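You operate a simulated robot arm through the tools that you are given. There is no shell and no other tool.

You are at the controls of a simulated robot arm. One attempt, no reset.

TASK
Tip the green pot back into the soil well and firm the black one.
Fine: the empty pot goes back, the well ends shut; press with the tamper and put it back. Set down upright: wooden tamper.

It is judged by the outcome, as a careful person would: the job done as asked, and still so three seconds after it is handed in. It fails if anything else is knocked over, pushed out of place, dropped, spilled or broken.

THE ROBOT
A 6-joint arm with a three-finger gripper, fixed in place. Base frame: the origin is at the foot of the arm, x ahead of it, y to its left, z up. Readings come in mm, rad, newtons and seconds.
Its first joint turns from -2.897 to 2.897 rad. Payload 4.89 kg.
The TCP is the grasp point between the finger pads, 30 mm short of the fingertips. In the tool frame z runs along the fingers and y along their closing line. Largest opening 164 mm; the body of the gripper starts 125 mm behind the TCP.
Orientation is that of the tool frame in the base frame, as a unit quaternion [w, x, y, z]. With the fingers straight down and closing along the base's y, the tool's x points along the base's -x, its y along +y and its z along -z.

THE INTERFACE
- The arm moves only by the tool apply_moves. Its argument "increments" is a list of rows, each a list of 3 entries, a list of its own where there are three numbers: the shift along the tool's x, y, z in cm, then the turn, a rotation vector about the tool's x, y, z in rad, then the closure, from 0 (fully open) to 1 (shut). In form: [[[tx, ty, tz], [wx, wy, wz], gripper], ...]. A call has 1 to 20 rows; each row shifts and turns the commanded pose from where the row before left it, along the tool's axes as they then stand. Rows are played at 5 a second. More than 50 mm and 0.15 rad between two rows, or a gripper value outside its range, and nothing of the call is played. Where a pose cannot be reached the arm comes as near as it can. A force on the tool above 40 N (or 10 N above the force at the start of the call, whichever is more), or a blocked arm, ends the call early, and 0.2 s more pass. The fingers move at their own pace (about 108 mm/s each) and stop on an object; they squeeze with about 40 N. The grip force told is the motor's: it shows also when the fingers shut on nothing. Time passes only in rows, and 0.2 s behind the last, so rows that do not move let the fingers close. It gives the time, the measured TCP pose, the force on the tool (base axes), the opening and the grip force at its end, in the units of the frame above (readings bear some noise), with the torque about the TCP (base axes, N m) and any sound that the robot's microphone picked up, and new pictures: "views" is both (left out), scene, wrist or none.
- Cameras (640 x 400 px; columns grow to the right, rows downward): "scene" is fixed at [49.2, -506.4, 1465.3]; the picture's right is [-0.09, -1.00, 0.00], its down [-0.41, 0.04, -0.91] and it looks along [0.91, -0.08, -0.41] (base axes); focal length 267 px, centre (320, 200). "wrist" rides on the gripper at [76, -2, -152] in the tool frame; the picture's right is [0.02, 1.00, 0.00], its down [-0.88, 0.02, -0.47] and it looks along [-0.47, 0.01, 0.88] (tool axes); focal length 247 px, centre (320, 200). There is no depth. A picture from a camera that has moved, and an enlarged one, comes with that camera's place and axes in the base frame and with its lens. The place of the scene camera against the robot may be out by one fixed shift of up to 12 mm in any direction.
- slide_trunk(by): slides the trunk up (or, below 0, down) by that many mm; the arm rides with it, the base frame stays. It gives what a move gives, with no picture.
- enlarge(camera, box): a new picture of the part [left, top, right, bottom] of that camera's present view, enlarged. It takes no simulated time.
- hand_in(): hands the job in; it is judged then, once.

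Places have to be worked out from the pictures, the camera data and where the tool is seen. Open the gripper and draw the arm clear of the work before you hand the job in, unless the task says otherwise.

The tools are called after "Request:" as name(argument=value, ...) on one line, values as JSON. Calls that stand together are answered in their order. apply_moves: Moves the arm, as the interface text tells. Its arguments: {"type":"object","properties":{"increments":{"type":"array"},"views":{"type":"string","enum":["both","scene","wrist","none"]}},"required":["increments"]} The other tools are called the same way: slide_trunk (by) slides the trunk up or down; enlarge (camera, box) takes an enlarged picture of a part of a camera's view; hand_in () hands the job in.

At the start:

```text
time: 0.0
eef_pos: [224.2, -588.7, 1372.4]
orientation: [0.0, 0.0, 1.0, 0.0]
contact_force: [-0.1, 0.0, 0.2]
torque: [0.01, 0.0, -0.04]
grip_width: 164.0
grip_force: 0.1
trunk travel left (down, up): [-175.0, 215.0]
```

scene: 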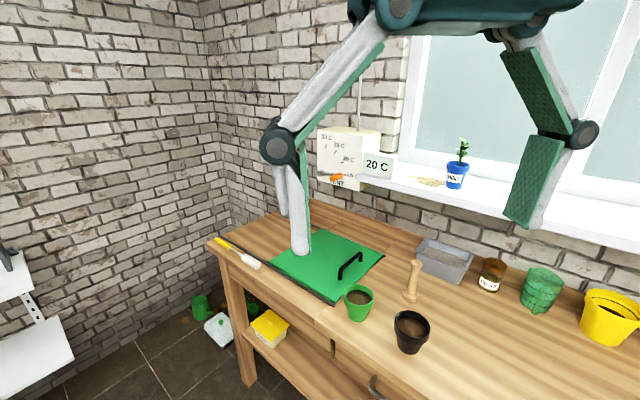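
wrist: 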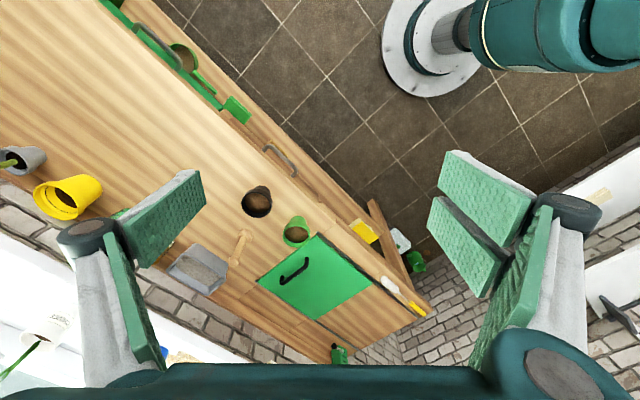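

I'll start by looking closely at the work area in both cameras before moving anything.

Request:
enlarge(camera="scene", box=[200, 200, 480, 375])

Request:
enlarge(camera="wrist", box=[160, 150, 440, 325])

Request:
enlarge(camera="scene", box=[380, 220, 640, 382])

```text
2.29 times, centred on (340, 288) of scene
camera zoom: at [49.2, -506.4, 1465.3], right [-0.09, -1.0, 0.0], down [-0.41, 0.04, -0.91], along [0.91, -0.08, -0.41], focal length 611 px, centre (274, 0)
```

zoom: 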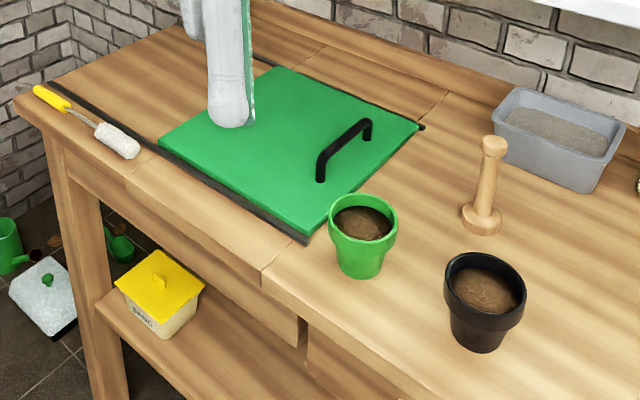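

```text
2.29 times, centred on (300, 238) of wrist
camera zoom: at [148.4, -592.4, 1524.1], right [-0.02, 1.0, 0.0], down [0.88, 0.02, 0.47], along [0.47, 0.01, -0.88], focal length 564 px, centre (366, 114)
```

zoom: 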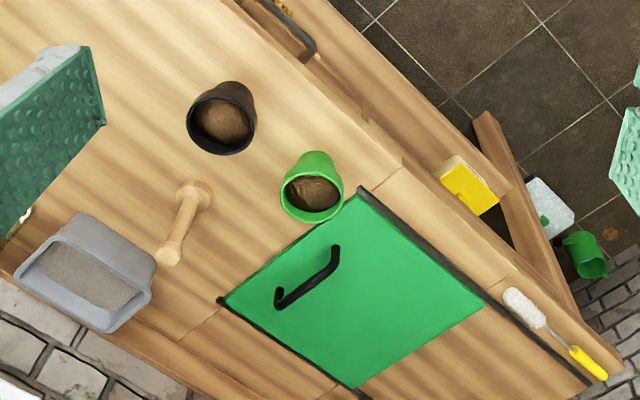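

```text
2.46 times, centred on (510, 301) of scene
camera zoom: at [49.2, -506.4, 1465.3], right [-0.09, -1.0, 0.0], down [-0.41, 0.04, -0.91], along [0.91, -0.08, -0.41], focal length 658 px, centre (-148, -49)
```

zoom: 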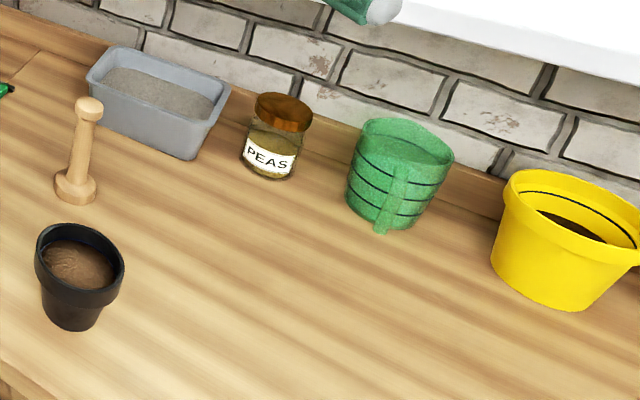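

The bench looks turned about 45° to the base. The green square with the black handle is the well lid, seemingly on rails that run to the left. I'll move in lower and turn the tool to line up with the bench for a closer look.

Request:
apply_moves(increments=[[[-2.1, -1.0, 3.4], [0, 0, 0], 0], [[-2.1, -1.0, 3.4], [0, 0, 0], 0], [[-2.1, -1.0, 3.4], [0, 0, 0], 0], [[-2.1, -1.0, 3.4], [0, 0, 0], 0], [[0, 0, 0], [0, 0, 0.131], 0], [[0, 0, 0], [0, 0, 0.131], 0], [[0, 0, 0], [0, 0, 0.131], 0], [[0, 0, 0], [0, 0, 0.131], 0], [[0, 0, 0], [0, 0, 0.131], 0], [[0, 0, 0], [0, 0, 0.131], 0], [[0, 0, 0], [0, 0, 0], 0]])

```text
time: 2.4
eef_pos: [307.6, -628.1, 1235.2]
orientation: [0.001, 0.384, 0.923, 0.001]
contact_force: [0.2, -0.2, -0.8]
torque: [-0.02, 0.02, 0.06]
grip_width: 163.9
grip_force: 0.0
trunk travel left (down, up): [-175.0, 215.0]
camera wrist: at [253.3, -577.3, 1388.1], right [0.69, 0.72, 0.0], down [0.64, -0.61, 0.47], along [0.34, -0.33, -0.88], focal length 247 px, centre (320, 200)
```

scene: 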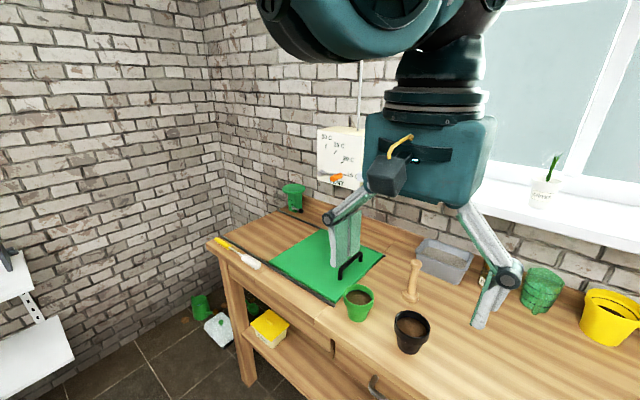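
wrist: 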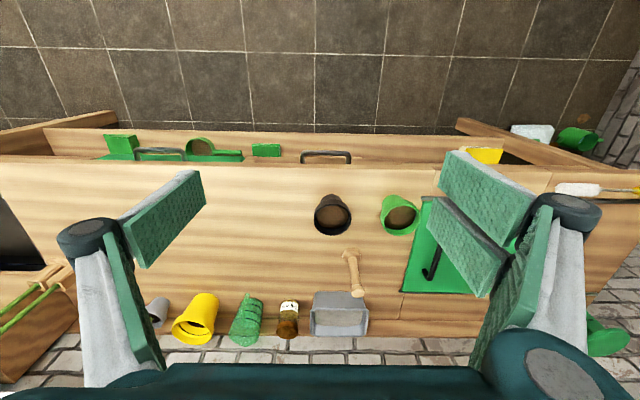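

The tool is now lined up with the bench edge. I'll shift right along the bench to see the lid, rails and brush without the finger in the way.

Request:
apply_moves(increments=[[[0, 4.8, 0], [0, 0, 0], 0], [[0, 4.8, 0], [0, 0, 0], 0], [[0, 4.8, 0], [0, 0, 0], 0], [[0, 4.8, 0], [0, 0, 0], 0], [[0, 4.8, 0], [0, 0, 0], 0], [[0, 0, 0], [0, 0, 0], 0]])

Request:
enlarge(camera="wrist", box=[180, 130, 500, 330])

```text
time: 3.8
eef_pos: [478.9, -462.4, 1234.7]
orientation: [0.0, 0.383, 0.924, 0.0]
contact_force: [0.4, 1.3, -0.3]
torque: [-0.03, 0.02, -0.01]
grip_width: 164.2
grip_force: 0.2
trunk travel left (down, up): [-175.0, 215.0]
camera wrist: at [423.8, -410.0, 1387.5], right [0.69, 0.72, 0.0], down [0.64, -0.61, 0.47], along [0.34, -0.33, -0.88], focal length 247 px, centre (320, 200)
```

scene: 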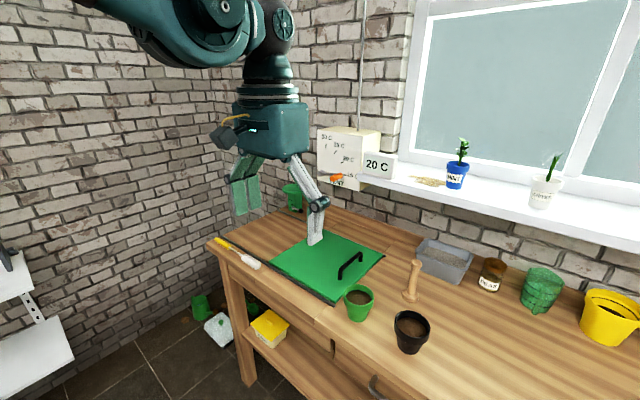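
wrist: 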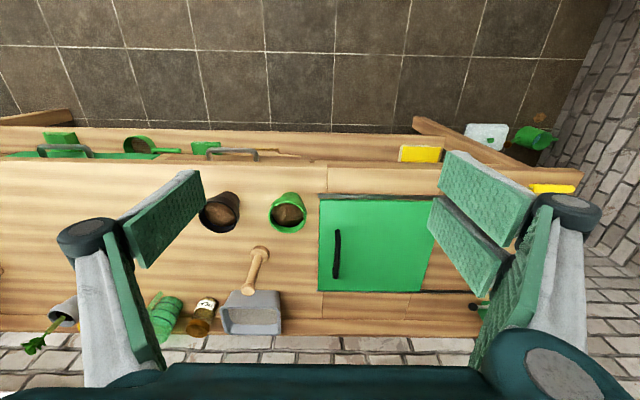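

```text
2.00 times, centred on (340, 230) of wrist
camera zoom: at [423.8, -410.0, 1387.5], right [0.69, 0.72, 0.0], down [0.64, -0.61, 0.47], along [0.34, -0.33, -0.88], focal length 494 px, centre (280, 140)
```

zoom: 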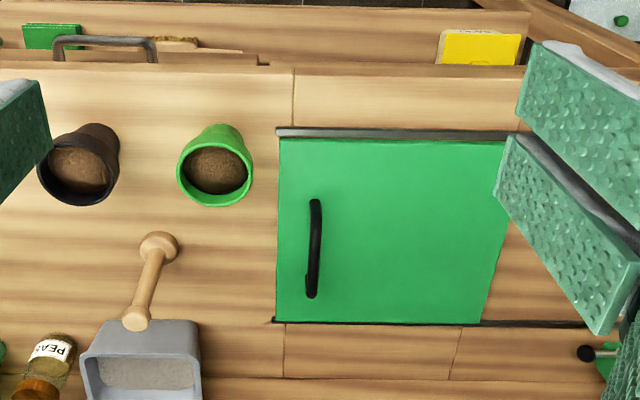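

Now the layout is clear: lid about 290 mm square, bench at about 45°, table near z≈880–890. Next I'll enlarge the views of the lid's left side, the rails and the brush.

Request:
enlarge(camera="scene", box=[200, 220, 400, 345])

Request:
enlarge(camera="scene", box=[330, 240, 450, 315])

Request:
enlarge(camera="wrist", box=[300, 180, 460, 300])

```text
3.20 times, centred on (300, 282) of scene
camera zoom: at [49.2, -506.4, 1465.3], right [-0.09, -1.0, 0.0], down [-0.41, 0.04, -0.91], along [0.91, -0.08, -0.41], focal length 856 px, centre (384, -64)
```

zoom: 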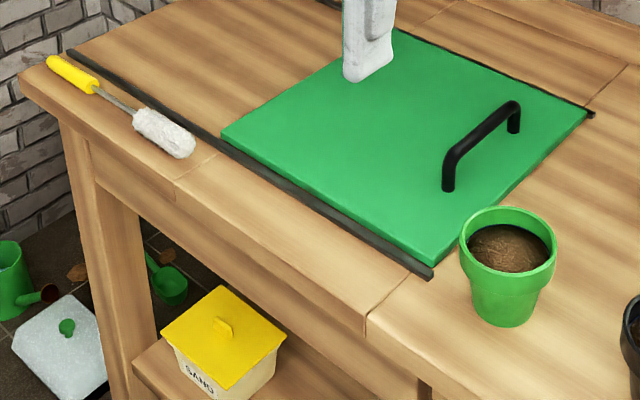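

```text
5.33 times, centred on (390, 278) of scene
camera zoom: at [49.2, -506.4, 1465.3], right [-0.09, -1.0, 0.0], down [-0.41, 0.04, -0.91], along [0.91, -0.08, -0.41], focal length 1426 px, centre (-53, -213)
```

zoom: 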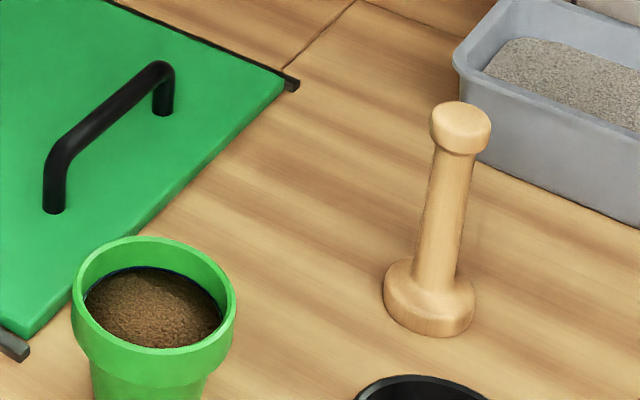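

```text
3.33 times, centred on (380, 240) of wrist
camera zoom: at [423.8, -410.0, 1387.5], right [0.69, 0.72, 0.0], down [0.64, -0.61, 0.47], along [0.34, -0.33, -0.88], focal length 823 px, centre (120, 67)
```

zoom: 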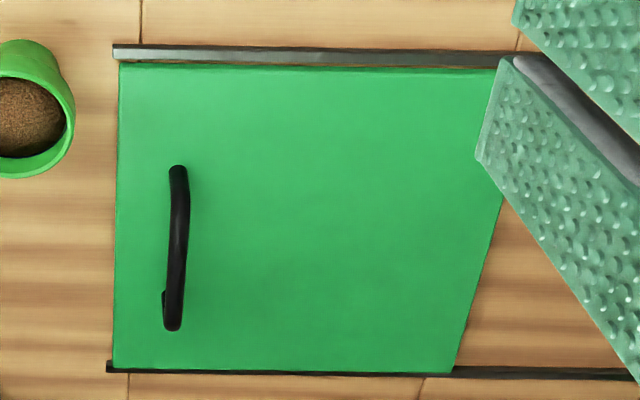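

It's a sliding lid: the rails extend to the left and the brush lies just outside the front rail. I'll move above the front part of the handle with the fingers partly closed for a closer look.

Request:
apply_moves(increments=[[[-3.6, 0.68, 2.1], [0, 0, 0], 0.5], [[-3.6, 0.68, 2.1], [0, 0, 0], 0.5], [[-3.6, 0.68, 2.1], [0, 0, 0], 0.5], [[-3.6, 0.68, 2.1], [0, 0, 0], 0.5], [[-3.6, 0.68, 2.1], [0, 0, 0], 0.5], [[-3.6, 0.68, 2.1], [0, 0, 0], 0.5], [[-3.6, 0.68, 2.1], [0, 0, 0], 0.5], [[0, 0, 0], [0, 0, 0], 0.5]])

Request:
enlarge(camera="wrist", box=[160, 100, 480, 300])

```text
time: 5.6
eef_pos: [690.2, -607.9, 1088.8]
orientation: [-0.001, 0.382, 0.924, 0.0]
contact_force: [0.0, -0.1, -1.2]
torque: [0.09, 0.11, 0.0]
grip_width: 81.8
grip_force: 0.1
trunk travel left (down, up): [-175.0, 215.0]
camera wrist: at [634.6, -556.9, 1241.0], right [0.69, 0.72, 0.0], down [0.64, -0.61, 0.47], along [0.34, -0.33, -0.88], focal length 247 px, centre (320, 200)
```

scene: 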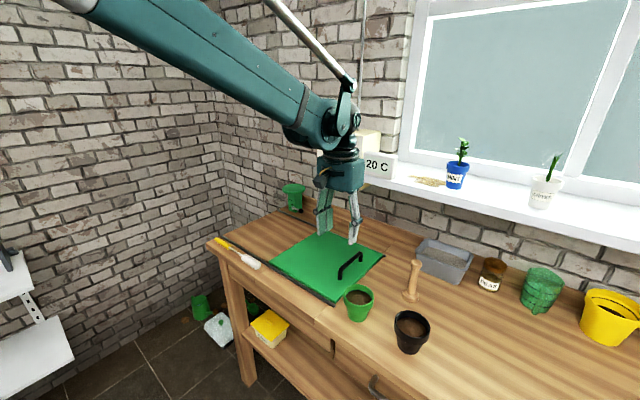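
wrist: 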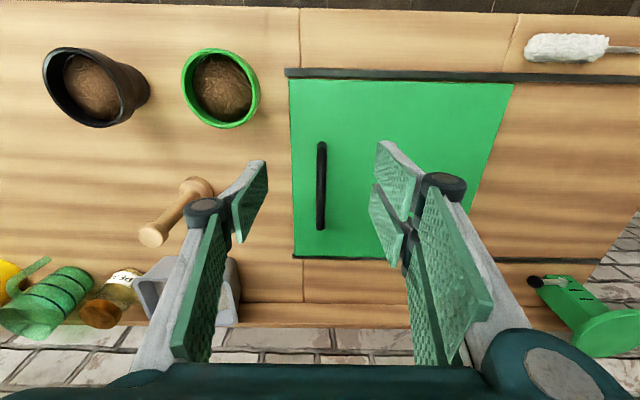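

```text
2.00 times, centred on (320, 200) of wrist
camera zoom: at [634.6, -556.9, 1241.0], right [0.69, 0.72, 0.0], down [0.64, -0.61, 0.47], along [0.34, -0.33, -0.88], focal length 494 px, centre (320, 200)
```

zoom: 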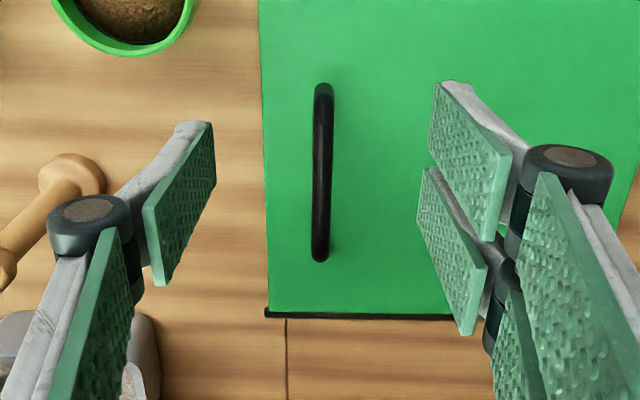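

Triangulating the two wrist views puts the lid top near z≈877, with the handle bar at u≈60 (along the bench) and its top near z≈925. I'll lower onto the front part of the handle and check before closing.

Request:
apply_moves(increments=[[[-3.7, 0.18, 0], [0, 0, 0], 0.5], [[0, 0, 4.2], [0, 0, 0], 0.5], [[0, 0, 4.2], [0, 0, 0], 0.5], [[0, 0, 4.2], [0, 0, 0], 0.5], [[0, 0, 2.4], [0, 0, 0], 0.5], [[0, 0, 2.0], [0, 0, 0], 0.5], [[0, 0, 0], [0, 0, 0], 0.5]])

Request:
enlarge(camera="scene", box=[280, 200, 440, 300])

```text
time: 7.1
eef_pos: [720.4, -629.4, 925.0]
orientation: [0.003, 0.383, 0.924, 0.0]
contact_force: [7.3, 7.3, 66.8]
torque: [0.82, 1.08, -0.46]
grip_width: 42.6
grip_force: 19.0
trunk travel left (down, up): [-175.0, 215.0]
stopped in row 7: the force on the tool passed its limit at 58 N (the readings are from after the stop); the commanded pose is now the measured one
camera wrist: at [664.2, -577.1, 1076.2], right [0.69, 0.72, 0.0], down [0.63, -0.61, 0.48], along [0.35, -0.33, -0.88], focal length 247 px, centre (320, 200)
```

scene: 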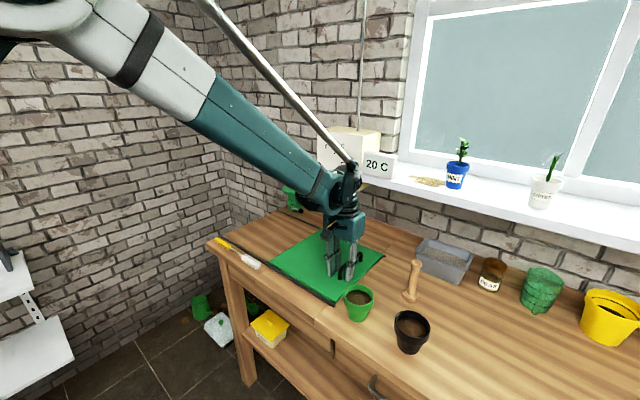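
wrist: 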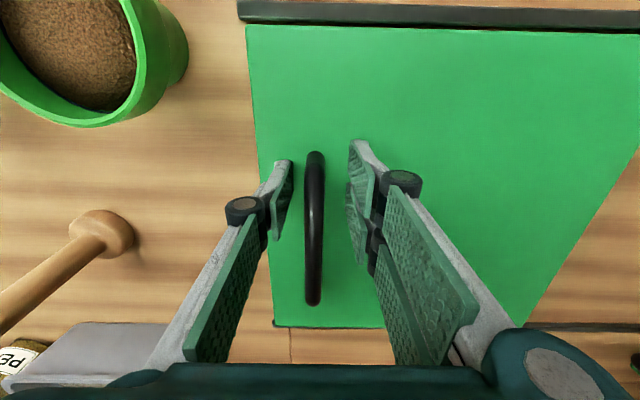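

```text
4.00 times, centred on (360, 250) of scene
camera zoom: at [49.2, -506.4, 1465.3], right [-0.09, -1.0, 0.0], down [-0.41, 0.04, -0.91], along [0.91, -0.08, -0.41], focal length 1070 px, centre (160, 0)
```

zoom: 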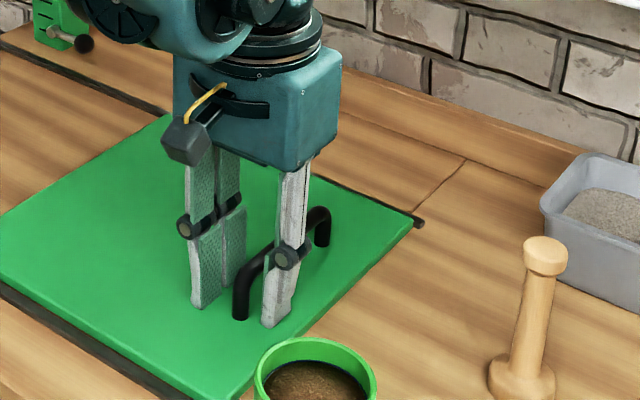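

The fingertips touched the lid at TCP z≈925 and the fingers were pushed in. I'll back up 12 mm to relieve the force.

Request:
apply_moves(increments=[[[0, 0, -1.2], [0, 0, 0], 0.5], [[0, 0, 0], [0, 0, 0], 0.5], [[0, 0, 0], [0, 0, 0], 0.5]])

Request:
enlarge(camera="wrist", box=[200, 100, 440, 340])

Request:
enlarge(camera="scene", box=[280, 200, 440, 300])

```text
time: 7.9
eef_pos: [720.6, -631.7, 931.4]
orientation: [0.001, 0.384, 0.923, -0.001]
contact_force: [-0.9, -0.6, 1.2]
torque: [-0.05, -0.04, 0.02]
grip_width: 82.0
grip_force: 0.2
trunk travel left (down, up): [-175.0, 215.0]
camera wrist: at [664.9, -579.3, 1083.7], right [0.69, 0.72, 0.0], down [0.64, -0.61, 0.48], along [0.34, -0.33, -0.88], focal length 247 px, centre (320, 200)
```

scene: 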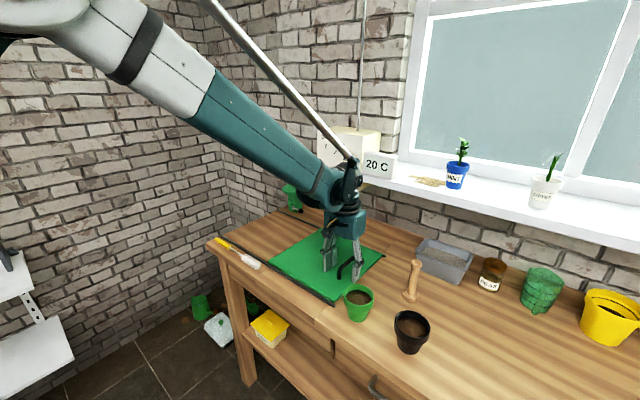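
wrist: 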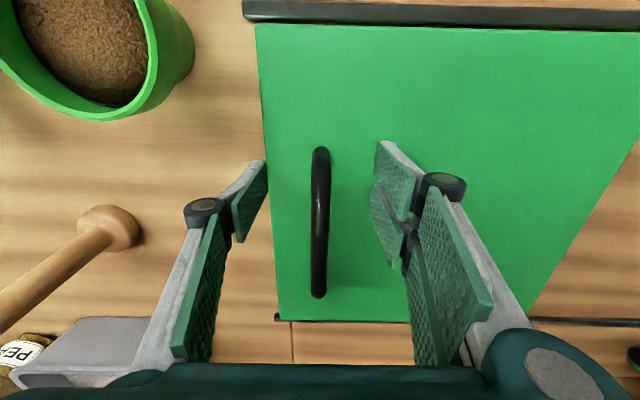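

```text
1.67 times, centred on (320, 220) of wrist
camera zoom: at [664.9, -579.3, 1083.7], right [0.69, 0.72, 0.0], down [0.64, -0.61, 0.48], along [0.34, -0.33, -0.88], focal length 412 px, centre (320, 167)
```

zoom: 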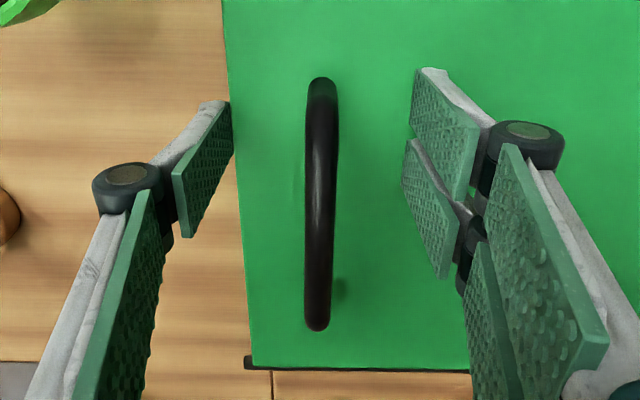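

```text
4.00 times, centred on (360, 250) of scene
camera zoom: at [49.2, -506.4, 1465.3], right [-0.09, -1.0, 0.0], down [-0.41, 0.04, -0.91], along [0.91, -0.08, -0.41], focal length 1070 px, centre (160, 0)
```

zoom: 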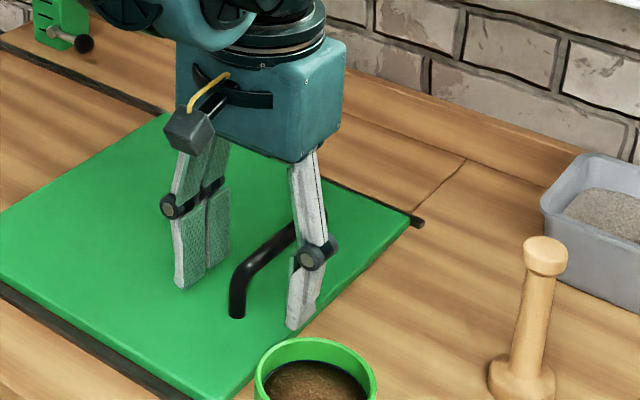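

Now the fingers straddle the bar evenly, with the TCP about at bar height. I'll close on the handle.

Request:
apply_moves(increments=[[[0, 0, 0], [0, 0, 0], 0.8], [[0, 0, 0], [0, 0, 0], 1], [[0, 0, 0], [0, 0, 0], 1], [[0, 0, 0], [0, 0, 0], 1], [[0, 0, 0], [0, 0, 0], 1]])

Request:
enlarge(camera="wrist", box=[200, 100, 440, 340])

```text
time: 9.1
eef_pos: [718.5, -630.6, 931.1]
orientation: [0.0, 0.383, 0.924, 0.0]
contact_force: [-0.6, 0.6, -3.6]
torque: [0.21, -0.57, -0.15]
grip_width: 12.8
grip_force: 45.2
trunk travel left (down, up): [-175.0, 215.0]
camera wrist: at [665.1, -579.4, 1083.5], right [0.69, 0.72, 0.0], down [0.64, -0.61, 0.47], along [0.34, -0.33, -0.88], focal length 247 px, centre (320, 200)
```

scene: 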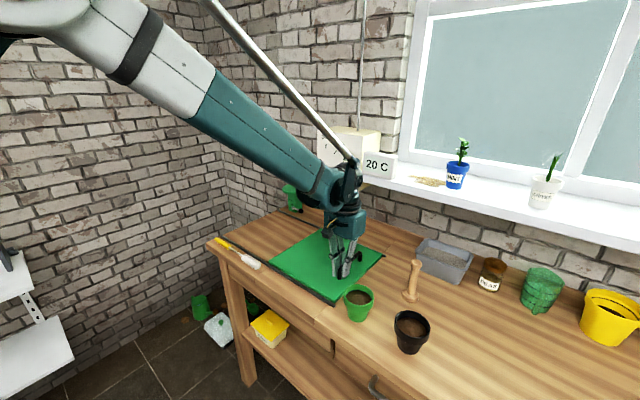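
wrist: 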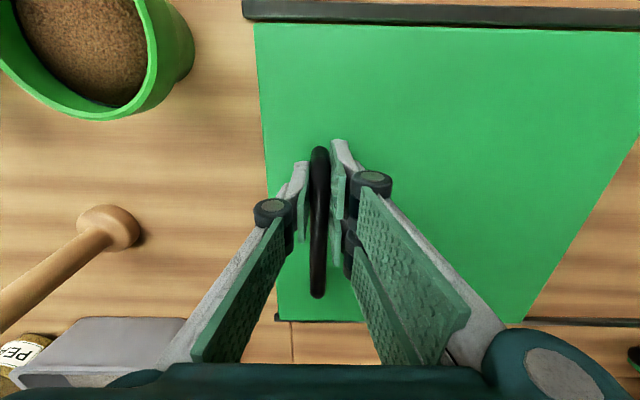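

```text
1.67 times, centred on (320, 220) of wrist
camera zoom: at [665.1, -579.4, 1083.5], right [0.69, 0.72, 0.0], down [0.64, -0.61, 0.47], along [0.34, -0.33, -0.88], focal length 412 px, centre (320, 167)
```

zoom: 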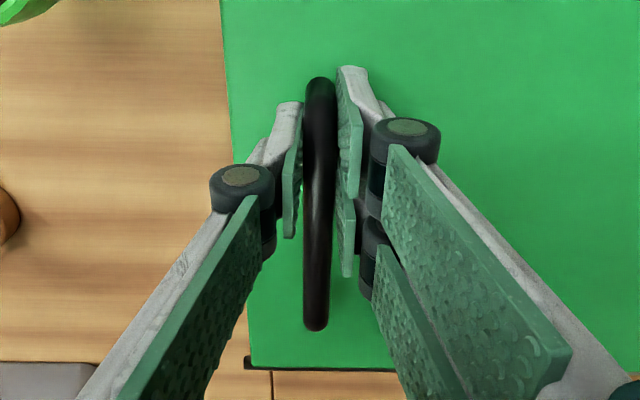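

The handle is gripped at 12.8 mm. I'll slide the lid to the left in small steps and watch the force.

Request:
apply_moves(increments=[[[0, 1, 0], [0, 0, 0], 1], [[0, 1, 0], [0, 0, 0], 1], [[0, 1.5, 0], [0, 0, 0], 1], [[0, 1.5, 0], [0, 0, 0], 1], [[0, 0, 0], [0, 0, 0], 1]])

```text
time: 10.3
eef_pos: [756.8, -597.0, 930.9]
orientation: [0.0, 0.382, 0.924, 0.0]
contact_force: [0.7, -1.8, -4.3]
torque: [0.31, -0.42, -0.17]
grip_width: 12.8
grip_force: 44.9
trunk travel left (down, up): [-175.0, 215.0]
camera wrist: at [700.6, -543.9, 1083.5], right [0.69, 0.72, 0.0], down [0.64, -0.61, 0.47], along [0.34, -0.33, -0.88], focal length 247 px, centre (320, 200)
```

scene: 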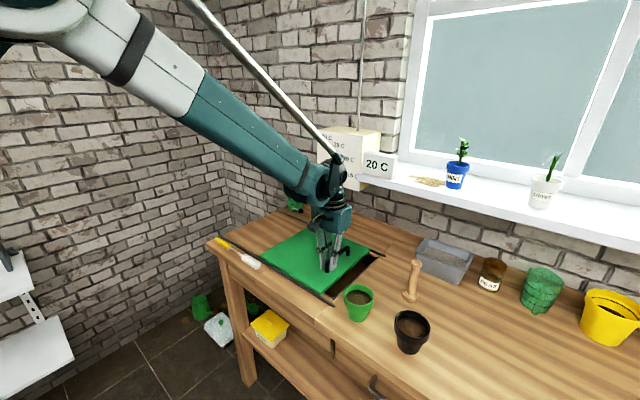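
wrist: 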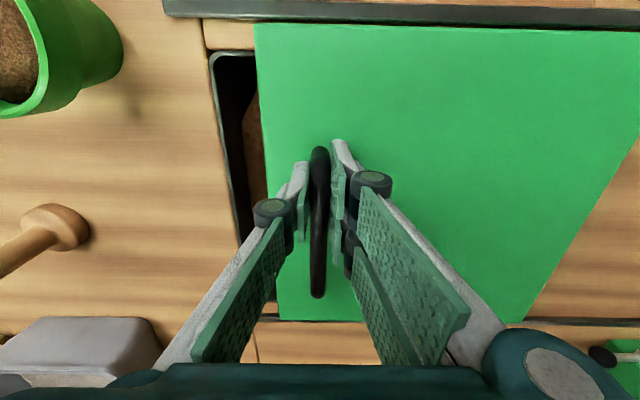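

The lid slides freely and the well shows underneath. I'll carry on another 100 mm.

Request:
apply_moves(increments=[[[0, 2, 0], [0, 0, 0], 1], [[0, 2, 0], [0, 0, 0], 1], [[0, 2, 0], [0, 0, 0], 1], [[0, 2, 0], [0, 0, 0], 1], [[0, 2, 0], [0, 0, 0], 1], [[0, 0, 0], [0, 0, 0], 1]])

```text
time: 11.7
eef_pos: [827.6, -523.7, 931.7]
orientation: [0.001, 0.382, 0.924, 0.0]
contact_force: [10.8, -9.4, -18.0]
torque: [-0.07, -0.72, -0.17]
grip_width: 13.2
grip_force: 45.0
trunk travel left (down, up): [-175.0, 215.0]
camera wrist: at [772.1, -472.4, 1083.6], right [0.69, 0.72, 0.0], down [0.64, -0.61, 0.47], along [0.34, -0.33, -0.88], focal length 247 px, centre (320, 200)
```

scene: 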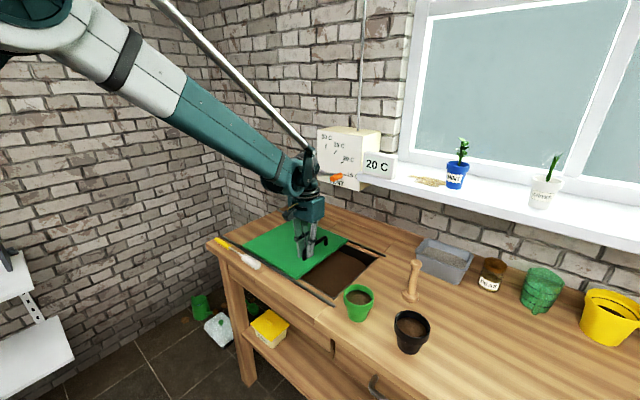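
wrist: 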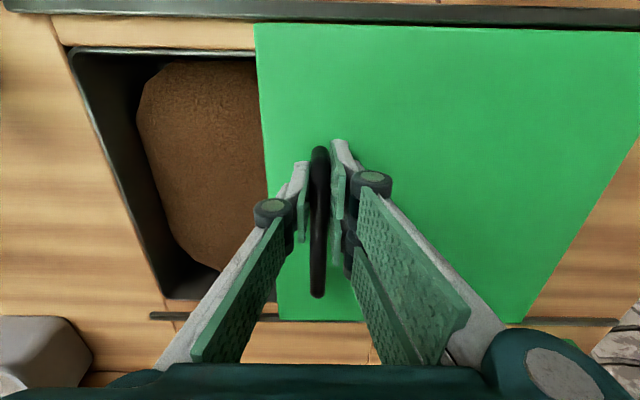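

The well is open about 150 mm; I'll try 40 mm more to give generous room for tipping, watching the force near the reach limit.

Request:
apply_moves(increments=[[[0, 1, 0], [0, 0, 0], 1], [[0, 1, 0], [0, 0, 0], 1], [[0, 1, 0], [0, 0, 0], 1], [[0, 1, 0], [0, 0, 0], 1], [[0, 0, 0], [0, 0, 0], 1]], views="wrist")

```text
time: 12.7
eef_pos: [854.3, -497.1, 930.4]
orientation: [0.001, 0.383, 0.924, -0.001]
contact_force: [4.2, -2.3, 0.7]
torque: [0.36, -0.54, -0.14]
grip_width: 13.1
grip_force: 45.2
trunk travel left (down, up): [-175.0, 215.0]
stopped in row 5: the force on the tool passed its limit at 41 N (the readings are from after the stop); the commanded pose is now the measured one
camera wrist: at [798.4, -445.7, 1083.5], right [0.69, 0.72, 0.0], down [0.63, -0.61, 0.48], along [0.34, -0.33, -0.88], focal length 247 px, centre (320, 200)
```

wrist: 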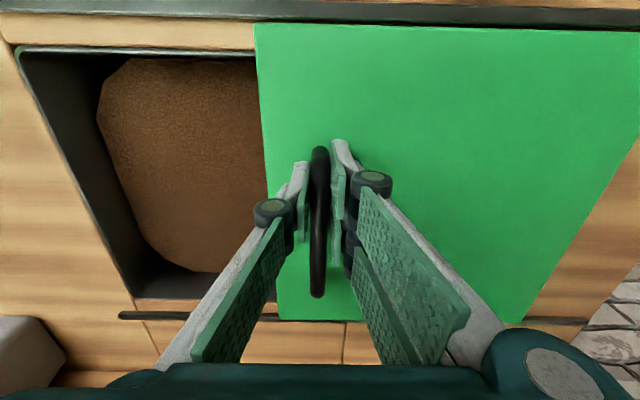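

The lid is about 190 mm open, which is plenty. I'll release the handle and rise straight up.

Request:
apply_moves(increments=[[[0, 0, 0], [0, 0, 0], 0.7], [[0, 0, 0], [0, 0, 0], 0.6], [[0, 0, 0], [0, 0, 0], 0.6], [[0, 0, -3], [0, 0, 0], 0.6], [[0, 0, -4], [0, 0, 0], 0.6], [[0, 0, -4], [0, 0, 0], 0.6], [[0, 0, -4], [0, 0, 0], 0.6], [[0, 0, -4], [0, 0, 0], 0.6], [[0, 0, 0], [0, 0, 0], 0.6]])

```text
time: 14.7
eef_pos: [853.5, -497.4, 1122.8]
orientation: [0.001, 0.383, 0.924, 0.0]
contact_force: [0.1, 0.2, -0.3]
torque: [0.03, -0.01, 0.01]
grip_width: 65.7
grip_force: 0.1
trunk travel left (down, up): [-175.0, 215.0]
camera wrist: at [799.1, -445.6, 1275.1], right [0.69, 0.72, 0.0], down [0.64, -0.61, 0.48], along [0.34, -0.33, -0.88], focal length 247 px, centre (320, 200)
```

scene: 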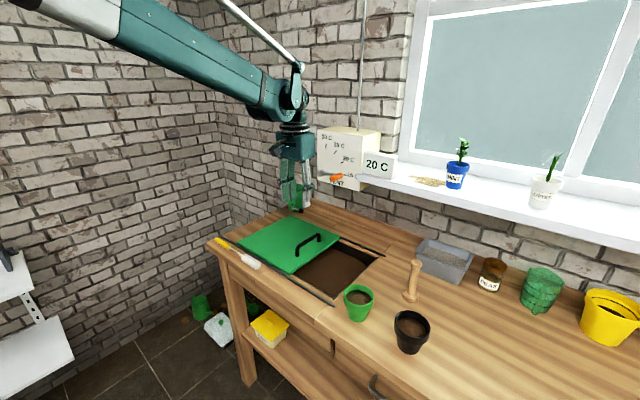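
wrist: 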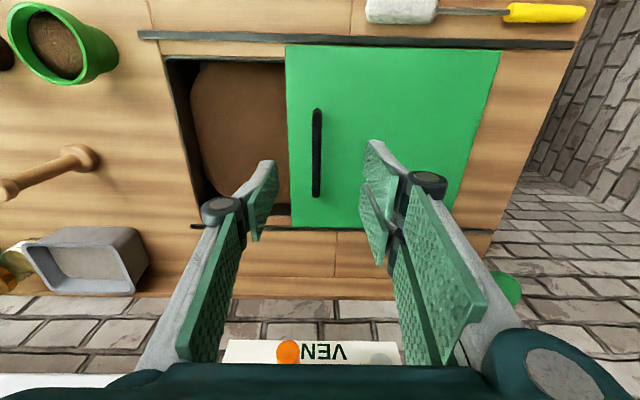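

The lid stays put. Next I'll move over in front of the green pot to measure it and the black pot more accurately.

Request:
apply_moves(increments=[[[2.44, -3.83, 0], [0, 0, 0], 0.25], [[2.44, -3.83, 0], [0, 0, 0], 0.25], [[2.44, -3.83, 0], [0, 0, 0], 0.25], [[2.44, -3.83, 0], [0, 0, 0], 0.25], [[2.44, -3.83, 0], [0, 0, 0], 0.25], [[2.44, -3.83, 0], [0, 0, 0], 0.25], [[2.44, -3.83, 0], [0, 0, 0], 0.25], [[2.44, -3.83, 0], [0, 0, 0], 0.25], [[0, 0, 0], [0, 0, 0], 0.25]])

Request:
enlarge(camera="wrist", box=[160, 100, 480, 300])

Request:
enlarge(camera="scene", box=[320, 260, 480, 360])

```text
time: 16.7
eef_pos: [497.6, -575.1, 1119.7]
orientation: [0.002, 0.383, 0.924, 0.0]
contact_force: [-1.2, 1.0, -0.7]
torque: [-0.03, -0.06, 0.01]
grip_width: 123.1
grip_force: 0.1
trunk travel left (down, up): [-175.0, 215.0]
camera wrist: at [441.8, -522.5, 1271.9], right [0.69, 0.72, 0.0], down [0.64, -0.61, 0.48], along [0.34, -0.33, -0.88], focal length 247 px, centre (320, 200)
```

scene: 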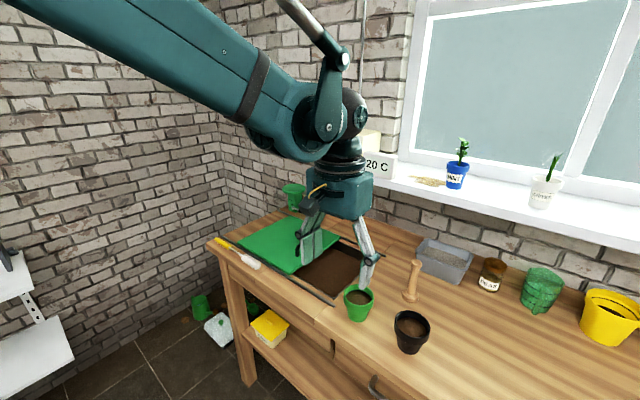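
wrist: 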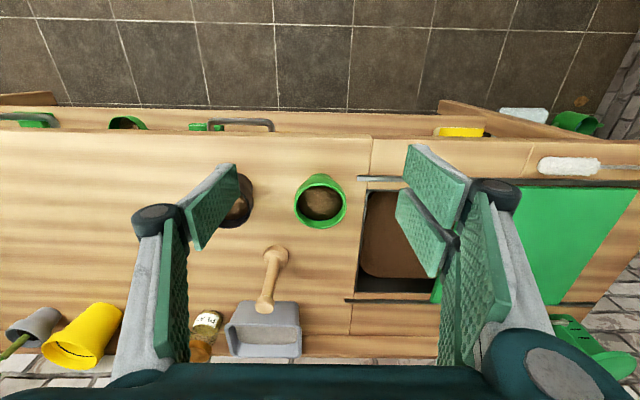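

```text
2.00 times, centred on (320, 200) of wrist
camera zoom: at [441.8, -522.5, 1271.9], right [0.69, 0.72, 0.0], down [0.64, -0.61, 0.48], along [0.34, -0.33, -0.88], focal length 494 px, centre (320, 200)
```

zoom: 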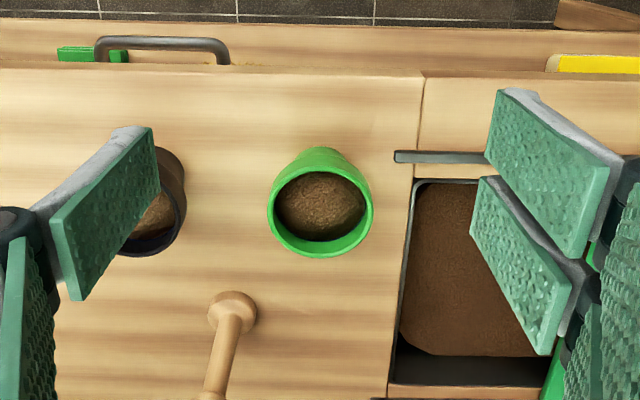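

```text
4.00 times, centred on (400, 310) of scene
camera zoom: at [49.2, -506.4, 1465.3], right [-0.09, -1.0, 0.0], down [-0.41, 0.04, -0.91], along [0.91, -0.08, -0.41], focal length 1070 px, centre (0, -240)
```

zoom: 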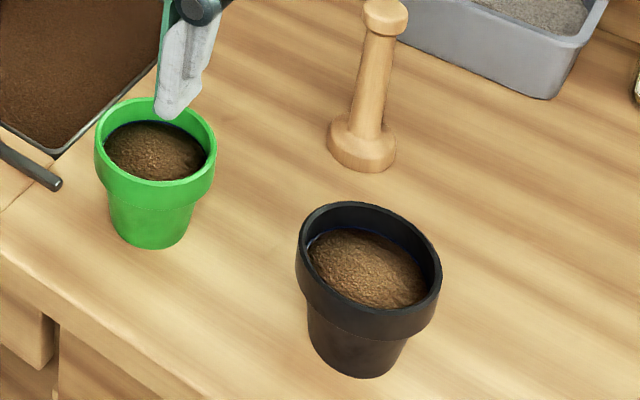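

The green pot's rim centre is at about u≈-52, v≈865 (bench axes), z≈952, about 79 mm across. I'll grip it with the tool tilted about 55° so it can be tipped by rolling the wrist, with the gripper body out of the soil's way. First I'll tilt up here and pre-position.

Request:
apply_moves(increments=[[[0, 0, 0], [0, -0.137, 0], 0.25], [[0, 0, 0], [0, -0.137, 0], 0.25], [[0, 0, 0], [0, -0.137, 0], 0.25], [[0, 0, 0], [0, -0.137, 0], 0.25], [[0, 0, 0], [0, -0.137, 0], 0.25], [[0, 0, 0], [0, -0.137, 0], 0.25], [[0, 0, 0], [0, -0.138, 0], 0.25], [[0, 0, 0], [0, 0, 0], 0.25]])

```text
time: 18.5
eef_pos: [498.8, -575.3, 1120.7]
orientation: [0.429, 0.339, 0.819, -0.177]
contact_force: [0.5, -0.1, -0.6]
torque: [0.0, 0.03, -0.01]
grip_width: 122.9
grip_force: 0.2
trunk travel left (down, up): [-175.0, 215.0]
camera wrist: at [378.6, -458.4, 1145.2], right [0.7, 0.72, -0.02], down [0.09, -0.07, 0.99], along [0.71, -0.7, -0.11], focal length 247 px, centre (320, 200)
```

scene: 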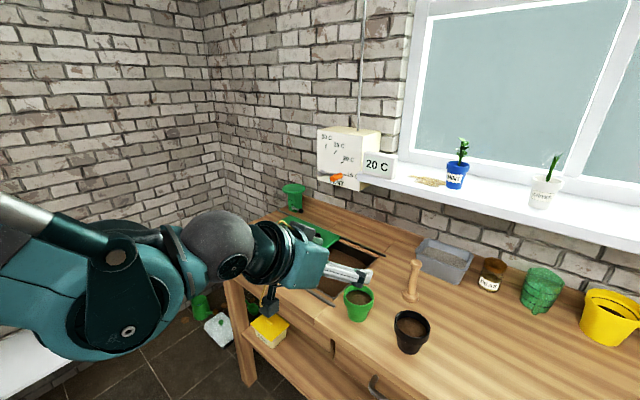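
wrist: 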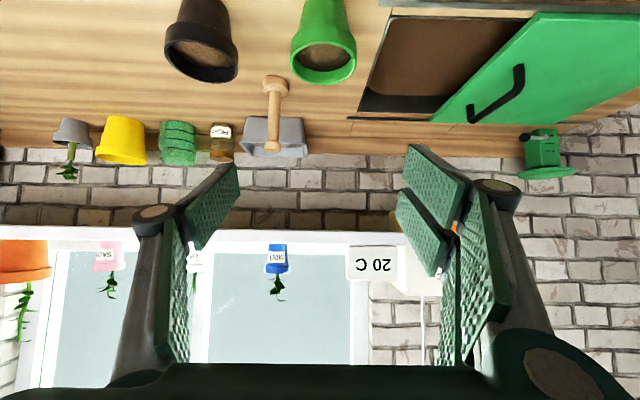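

The tilt went as planned and the arm is clear. I'll move down to the pre-grasp point, about 100 mm back from the green pot along the tool axis.

Request:
apply_moves(increments=[[[3.1, 0.09, 3.17], [0, 0, 0], 0.25], [[3.1, 0.09, 3.17], [0, 0, 0], 0.25], [[3.1, 0.09, 3.17], [0, 0, 0], 0.25], [[0, 0, 0], [0, 0, 0], 0.25]])

Request:
enlarge(camera="scene", box=[260, 230, 440, 342])

```text
time: 19.5
eef_pos: [518.4, -591.0, 990.5]
orientation: [0.428, 0.34, 0.818, -0.178]
contact_force: [0.9, 0.0, 0.4]
torque: [0.0, -0.03, 0.0]
grip_width: 122.7
grip_force: 0.0
trunk travel left (down, up): [-175.0, 215.0]
camera wrist: at [398.9, -473.9, 1015.1], right [0.7, 0.72, -0.02], down [0.09, -0.07, 0.99], along [0.71, -0.7, -0.12], focal length 247 px, centre (320, 200)
```

scene: 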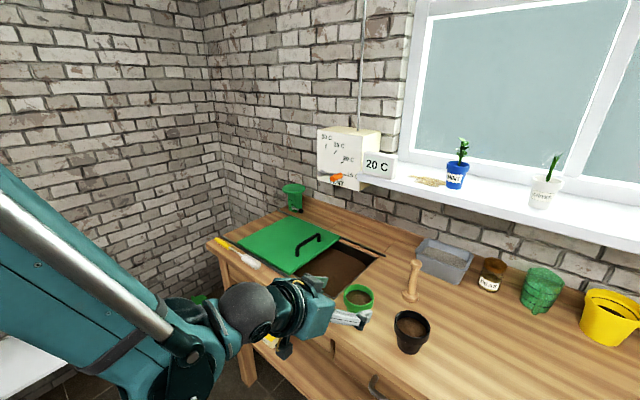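
wrist: 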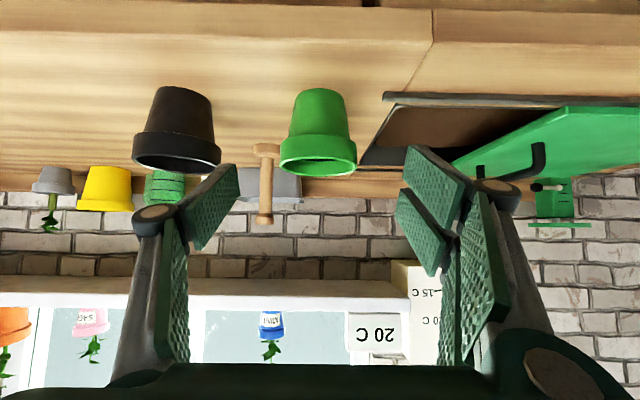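

```text
3.56 times, centred on (350, 286) of scene
camera zoom: at [49.2, -506.4, 1465.3], right [-0.09, -1.0, 0.0], down [-0.41, 0.04, -0.91], along [0.91, -0.08, -0.41], focal length 951 px, centre (213, -106)
```

zoom: 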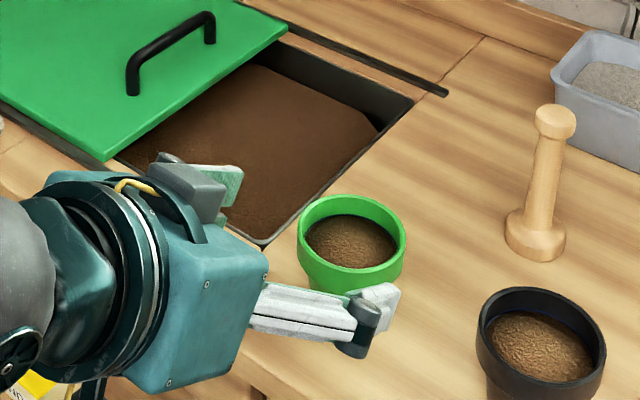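

The wrist camera now sees the pots from the side, with the green pot centred between the fingers. I'll zoom in to measure heights before advancing.

Request:
enlarge(camera="wrist", box=[120, 60, 440, 260])

```text
2.00 times, centred on (280, 160) of wrist
camera zoom: at [398.9, -473.9, 1015.1], right [0.7, 0.72, -0.02], down [0.09, -0.07, 0.99], along [0.71, -0.7, -0.12], focal length 494 px, centre (400, 280)
```

zoom: 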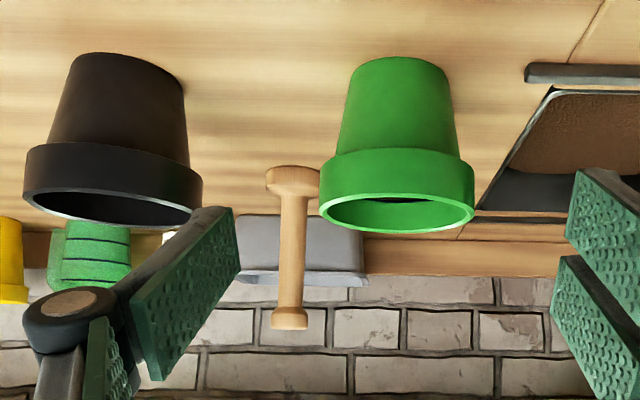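

The green pot stands on the bench at z≈882, with the collar from about 933 to 954. I'll advance along the tool axis so the pads straddle the collar.

Request:
apply_moves(increments=[[[-0.08, -0.02, 2.4], [0, 0, 0], 0.25], [[-0.08, -0.02, 2.4], [0, 0, 0], 0.25], [[-0.08, -0.02, 2.4], [0, 0, 0], 0.25], [[-0.08, -0.02, 2.4], [0, 0, 0], 0.25], [[0, 0, 0], [0, 0, 0], 0.25]])

Request:
enlarge(camera="wrist", box=[160, 0, 480, 200])

Request:
enlarge(camera="scene", box=[280, 250, 440, 350])

```text
time: 20.7
eef_pos: [576.0, -649.2, 938.3]
orientation: [0.428, 0.338, 0.819, -0.176]
contact_force: [1.2, -0.2, -0.3]
torque: [0.06, 0.01, 0.03]
grip_width: 122.8
grip_force: 0.0
trunk travel left (down, up): [-175.0, 215.0]
camera wrist: at [455.2, -532.3, 963.1], right [0.7, 0.72, -0.02], down [0.09, -0.07, 0.99], along [0.71, -0.7, -0.11], focal length 247 px, centre (320, 200)
```

scene: 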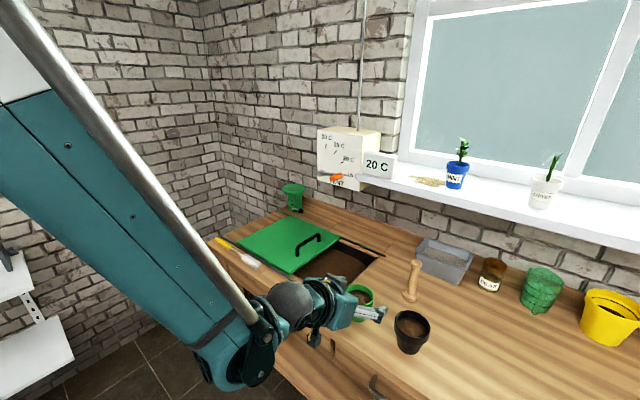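
wrist: 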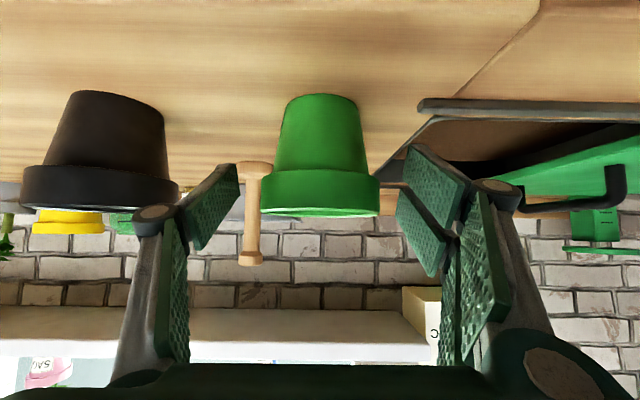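

```text
2.00 times, centred on (320, 100) of wrist
camera zoom: at [455.2, -532.3, 963.1], right [0.7, 0.72, -0.02], down [0.09, -0.07, 0.99], along [0.71, -0.7, -0.11], focal length 494 px, centre (320, 400)
```

zoom: 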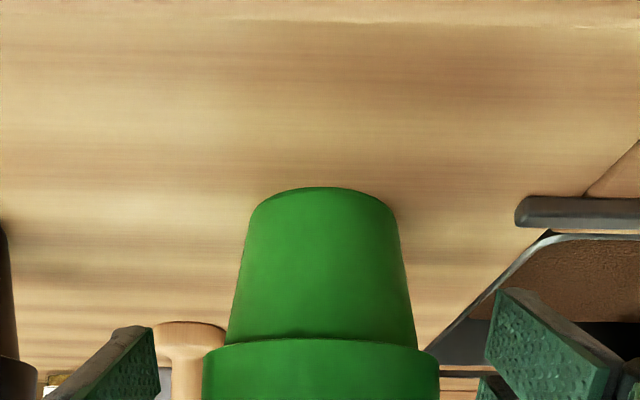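

```text
4.00 times, centred on (360, 300) of scene
camera zoom: at [49.2, -506.4, 1465.3], right [-0.09, -1.0, 0.0], down [-0.41, 0.04, -0.91], along [0.91, -0.08, -0.41], focal length 1070 px, centre (160, -200)
```

zoom: 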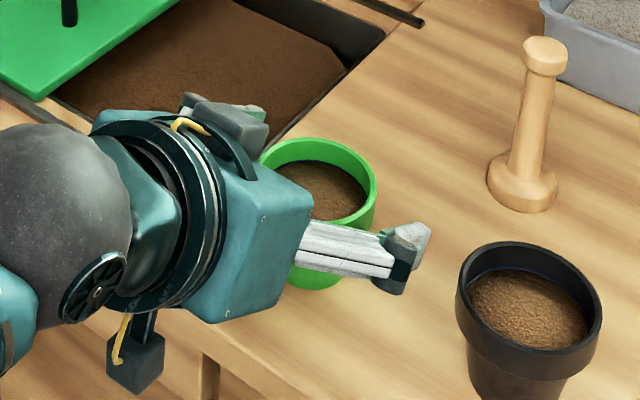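

The TCP (u=-52, v=866, z=938) matches the pot's axis at collar height. I'll close the gripper on it.

Request:
apply_moves(increments=[[[0, 0, 0], [0, 0, 0], 0.45], [[0, 0, 0], [0, 0, 0], 0.6], [[0, 0, 0], [0, 0, 0], 1], [[0, 0, 0], [0, 0, 0], 1], [[0, 0, 0], [0, 0, 0], 1]])

Request:
enlarge(camera="wrist", box=[160, 60, 480, 260])

```text
time: 21.9
eef_pos: [575.3, -649.4, 937.9]
orientation: [0.428, 0.339, 0.819, -0.177]
contact_force: [-0.3, -1.2, 4.3]
torque: [-0.09, 0.04, -0.01]
grip_width: 72.2
grip_force: 40.1
trunk travel left (down, up): [-175.0, 215.0]
camera wrist: at [454.9, -532.1, 963.4], right [0.7, 0.72, -0.02], down [0.09, -0.07, 0.99], along [0.71, -0.7, -0.11], focal length 247 px, centre (320, 200)
```

scene: 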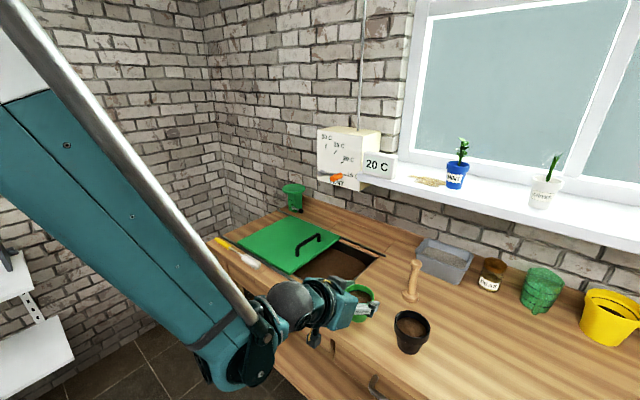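
wrist: 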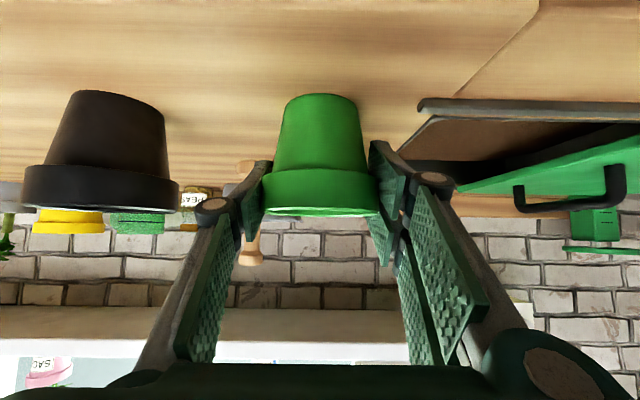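

```text
2.00 times, centred on (320, 160) of wrist
camera zoom: at [454.9, -532.1, 963.4], right [0.7, 0.72, -0.02], down [0.09, -0.07, 0.99], along [0.71, -0.7, -0.11], focal length 494 px, centre (320, 280)
```

zoom: 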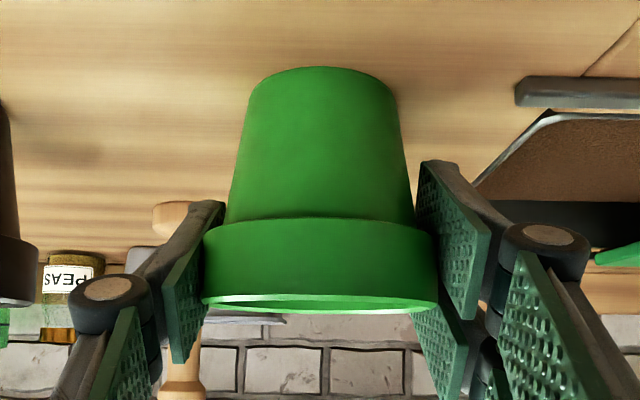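

Gripped at 72 mm with 40 N. I'll lift straight up 100 mm gently.

Request:
apply_moves(increments=[[[-0.82, 0, -0.574], [0, 0, 0], 1], [[-1.64, 0, -1.147], [0, 0, 0], 1], [[-1.64, 0, -1.147], [0, 0, 0], 1], [[-2.05, 0, -1.434], [0, 0, 0], 1], [[-2.05, 0, -1.434], [0, 0, 0], 1], [[0, 0, 0], [0, 0, 0], 1]])

Request:
enlarge(camera="scene", box=[260, 230, 440, 342])

```text
time: 23.3
eef_pos: [572.6, -650.0, 1037.9]
orientation: [0.428, 0.339, 0.819, -0.177]
contact_force: [0.1, -0.5, -0.1]
torque: [-0.02, 0.03, -0.02]
grip_width: 71.9
grip_force: 39.9
trunk travel left (down, up): [-175.0, 215.0]
camera wrist: at [452.3, -533.2, 1063.2], right [0.7, 0.72, -0.02], down [0.09, -0.07, 0.99], along [0.71, -0.7, -0.11], focal length 247 px, centre (320, 200)
```

scene: 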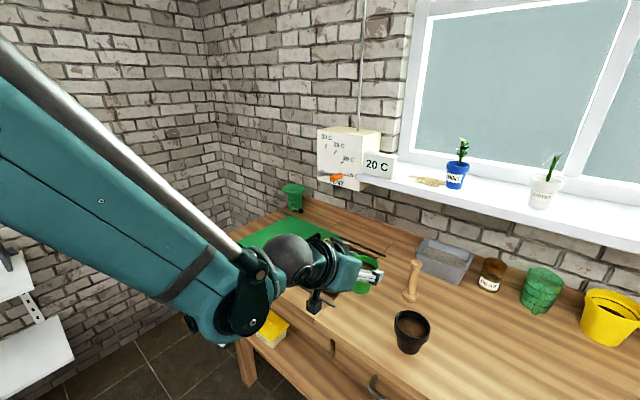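
wrist: 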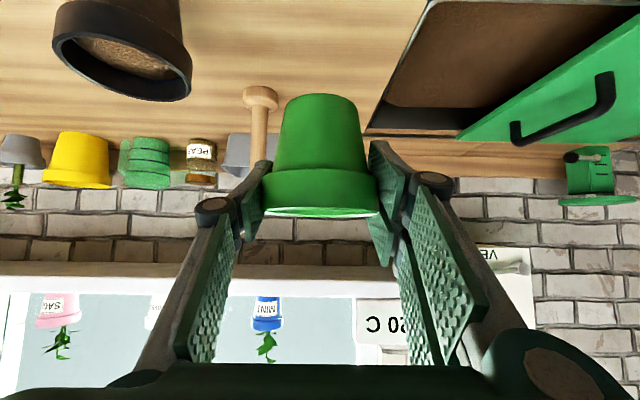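

```text
3.56 times, centred on (350, 286) of scene
camera zoom: at [49.2, -506.4, 1465.3], right [-0.09, -1.0, 0.0], down [-0.41, 0.04, -0.91], along [0.91, -0.08, -0.41], focal length 951 px, centre (213, -106)
```

zoom: 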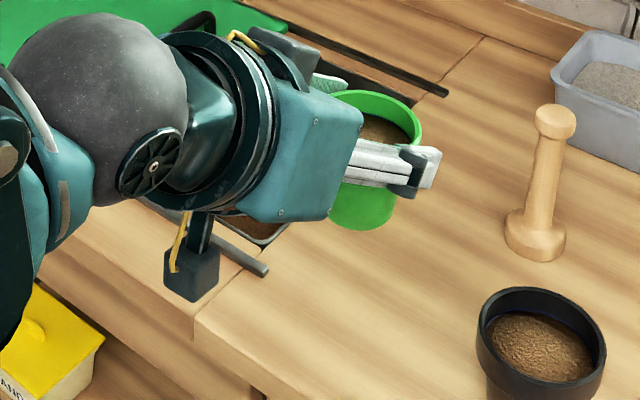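

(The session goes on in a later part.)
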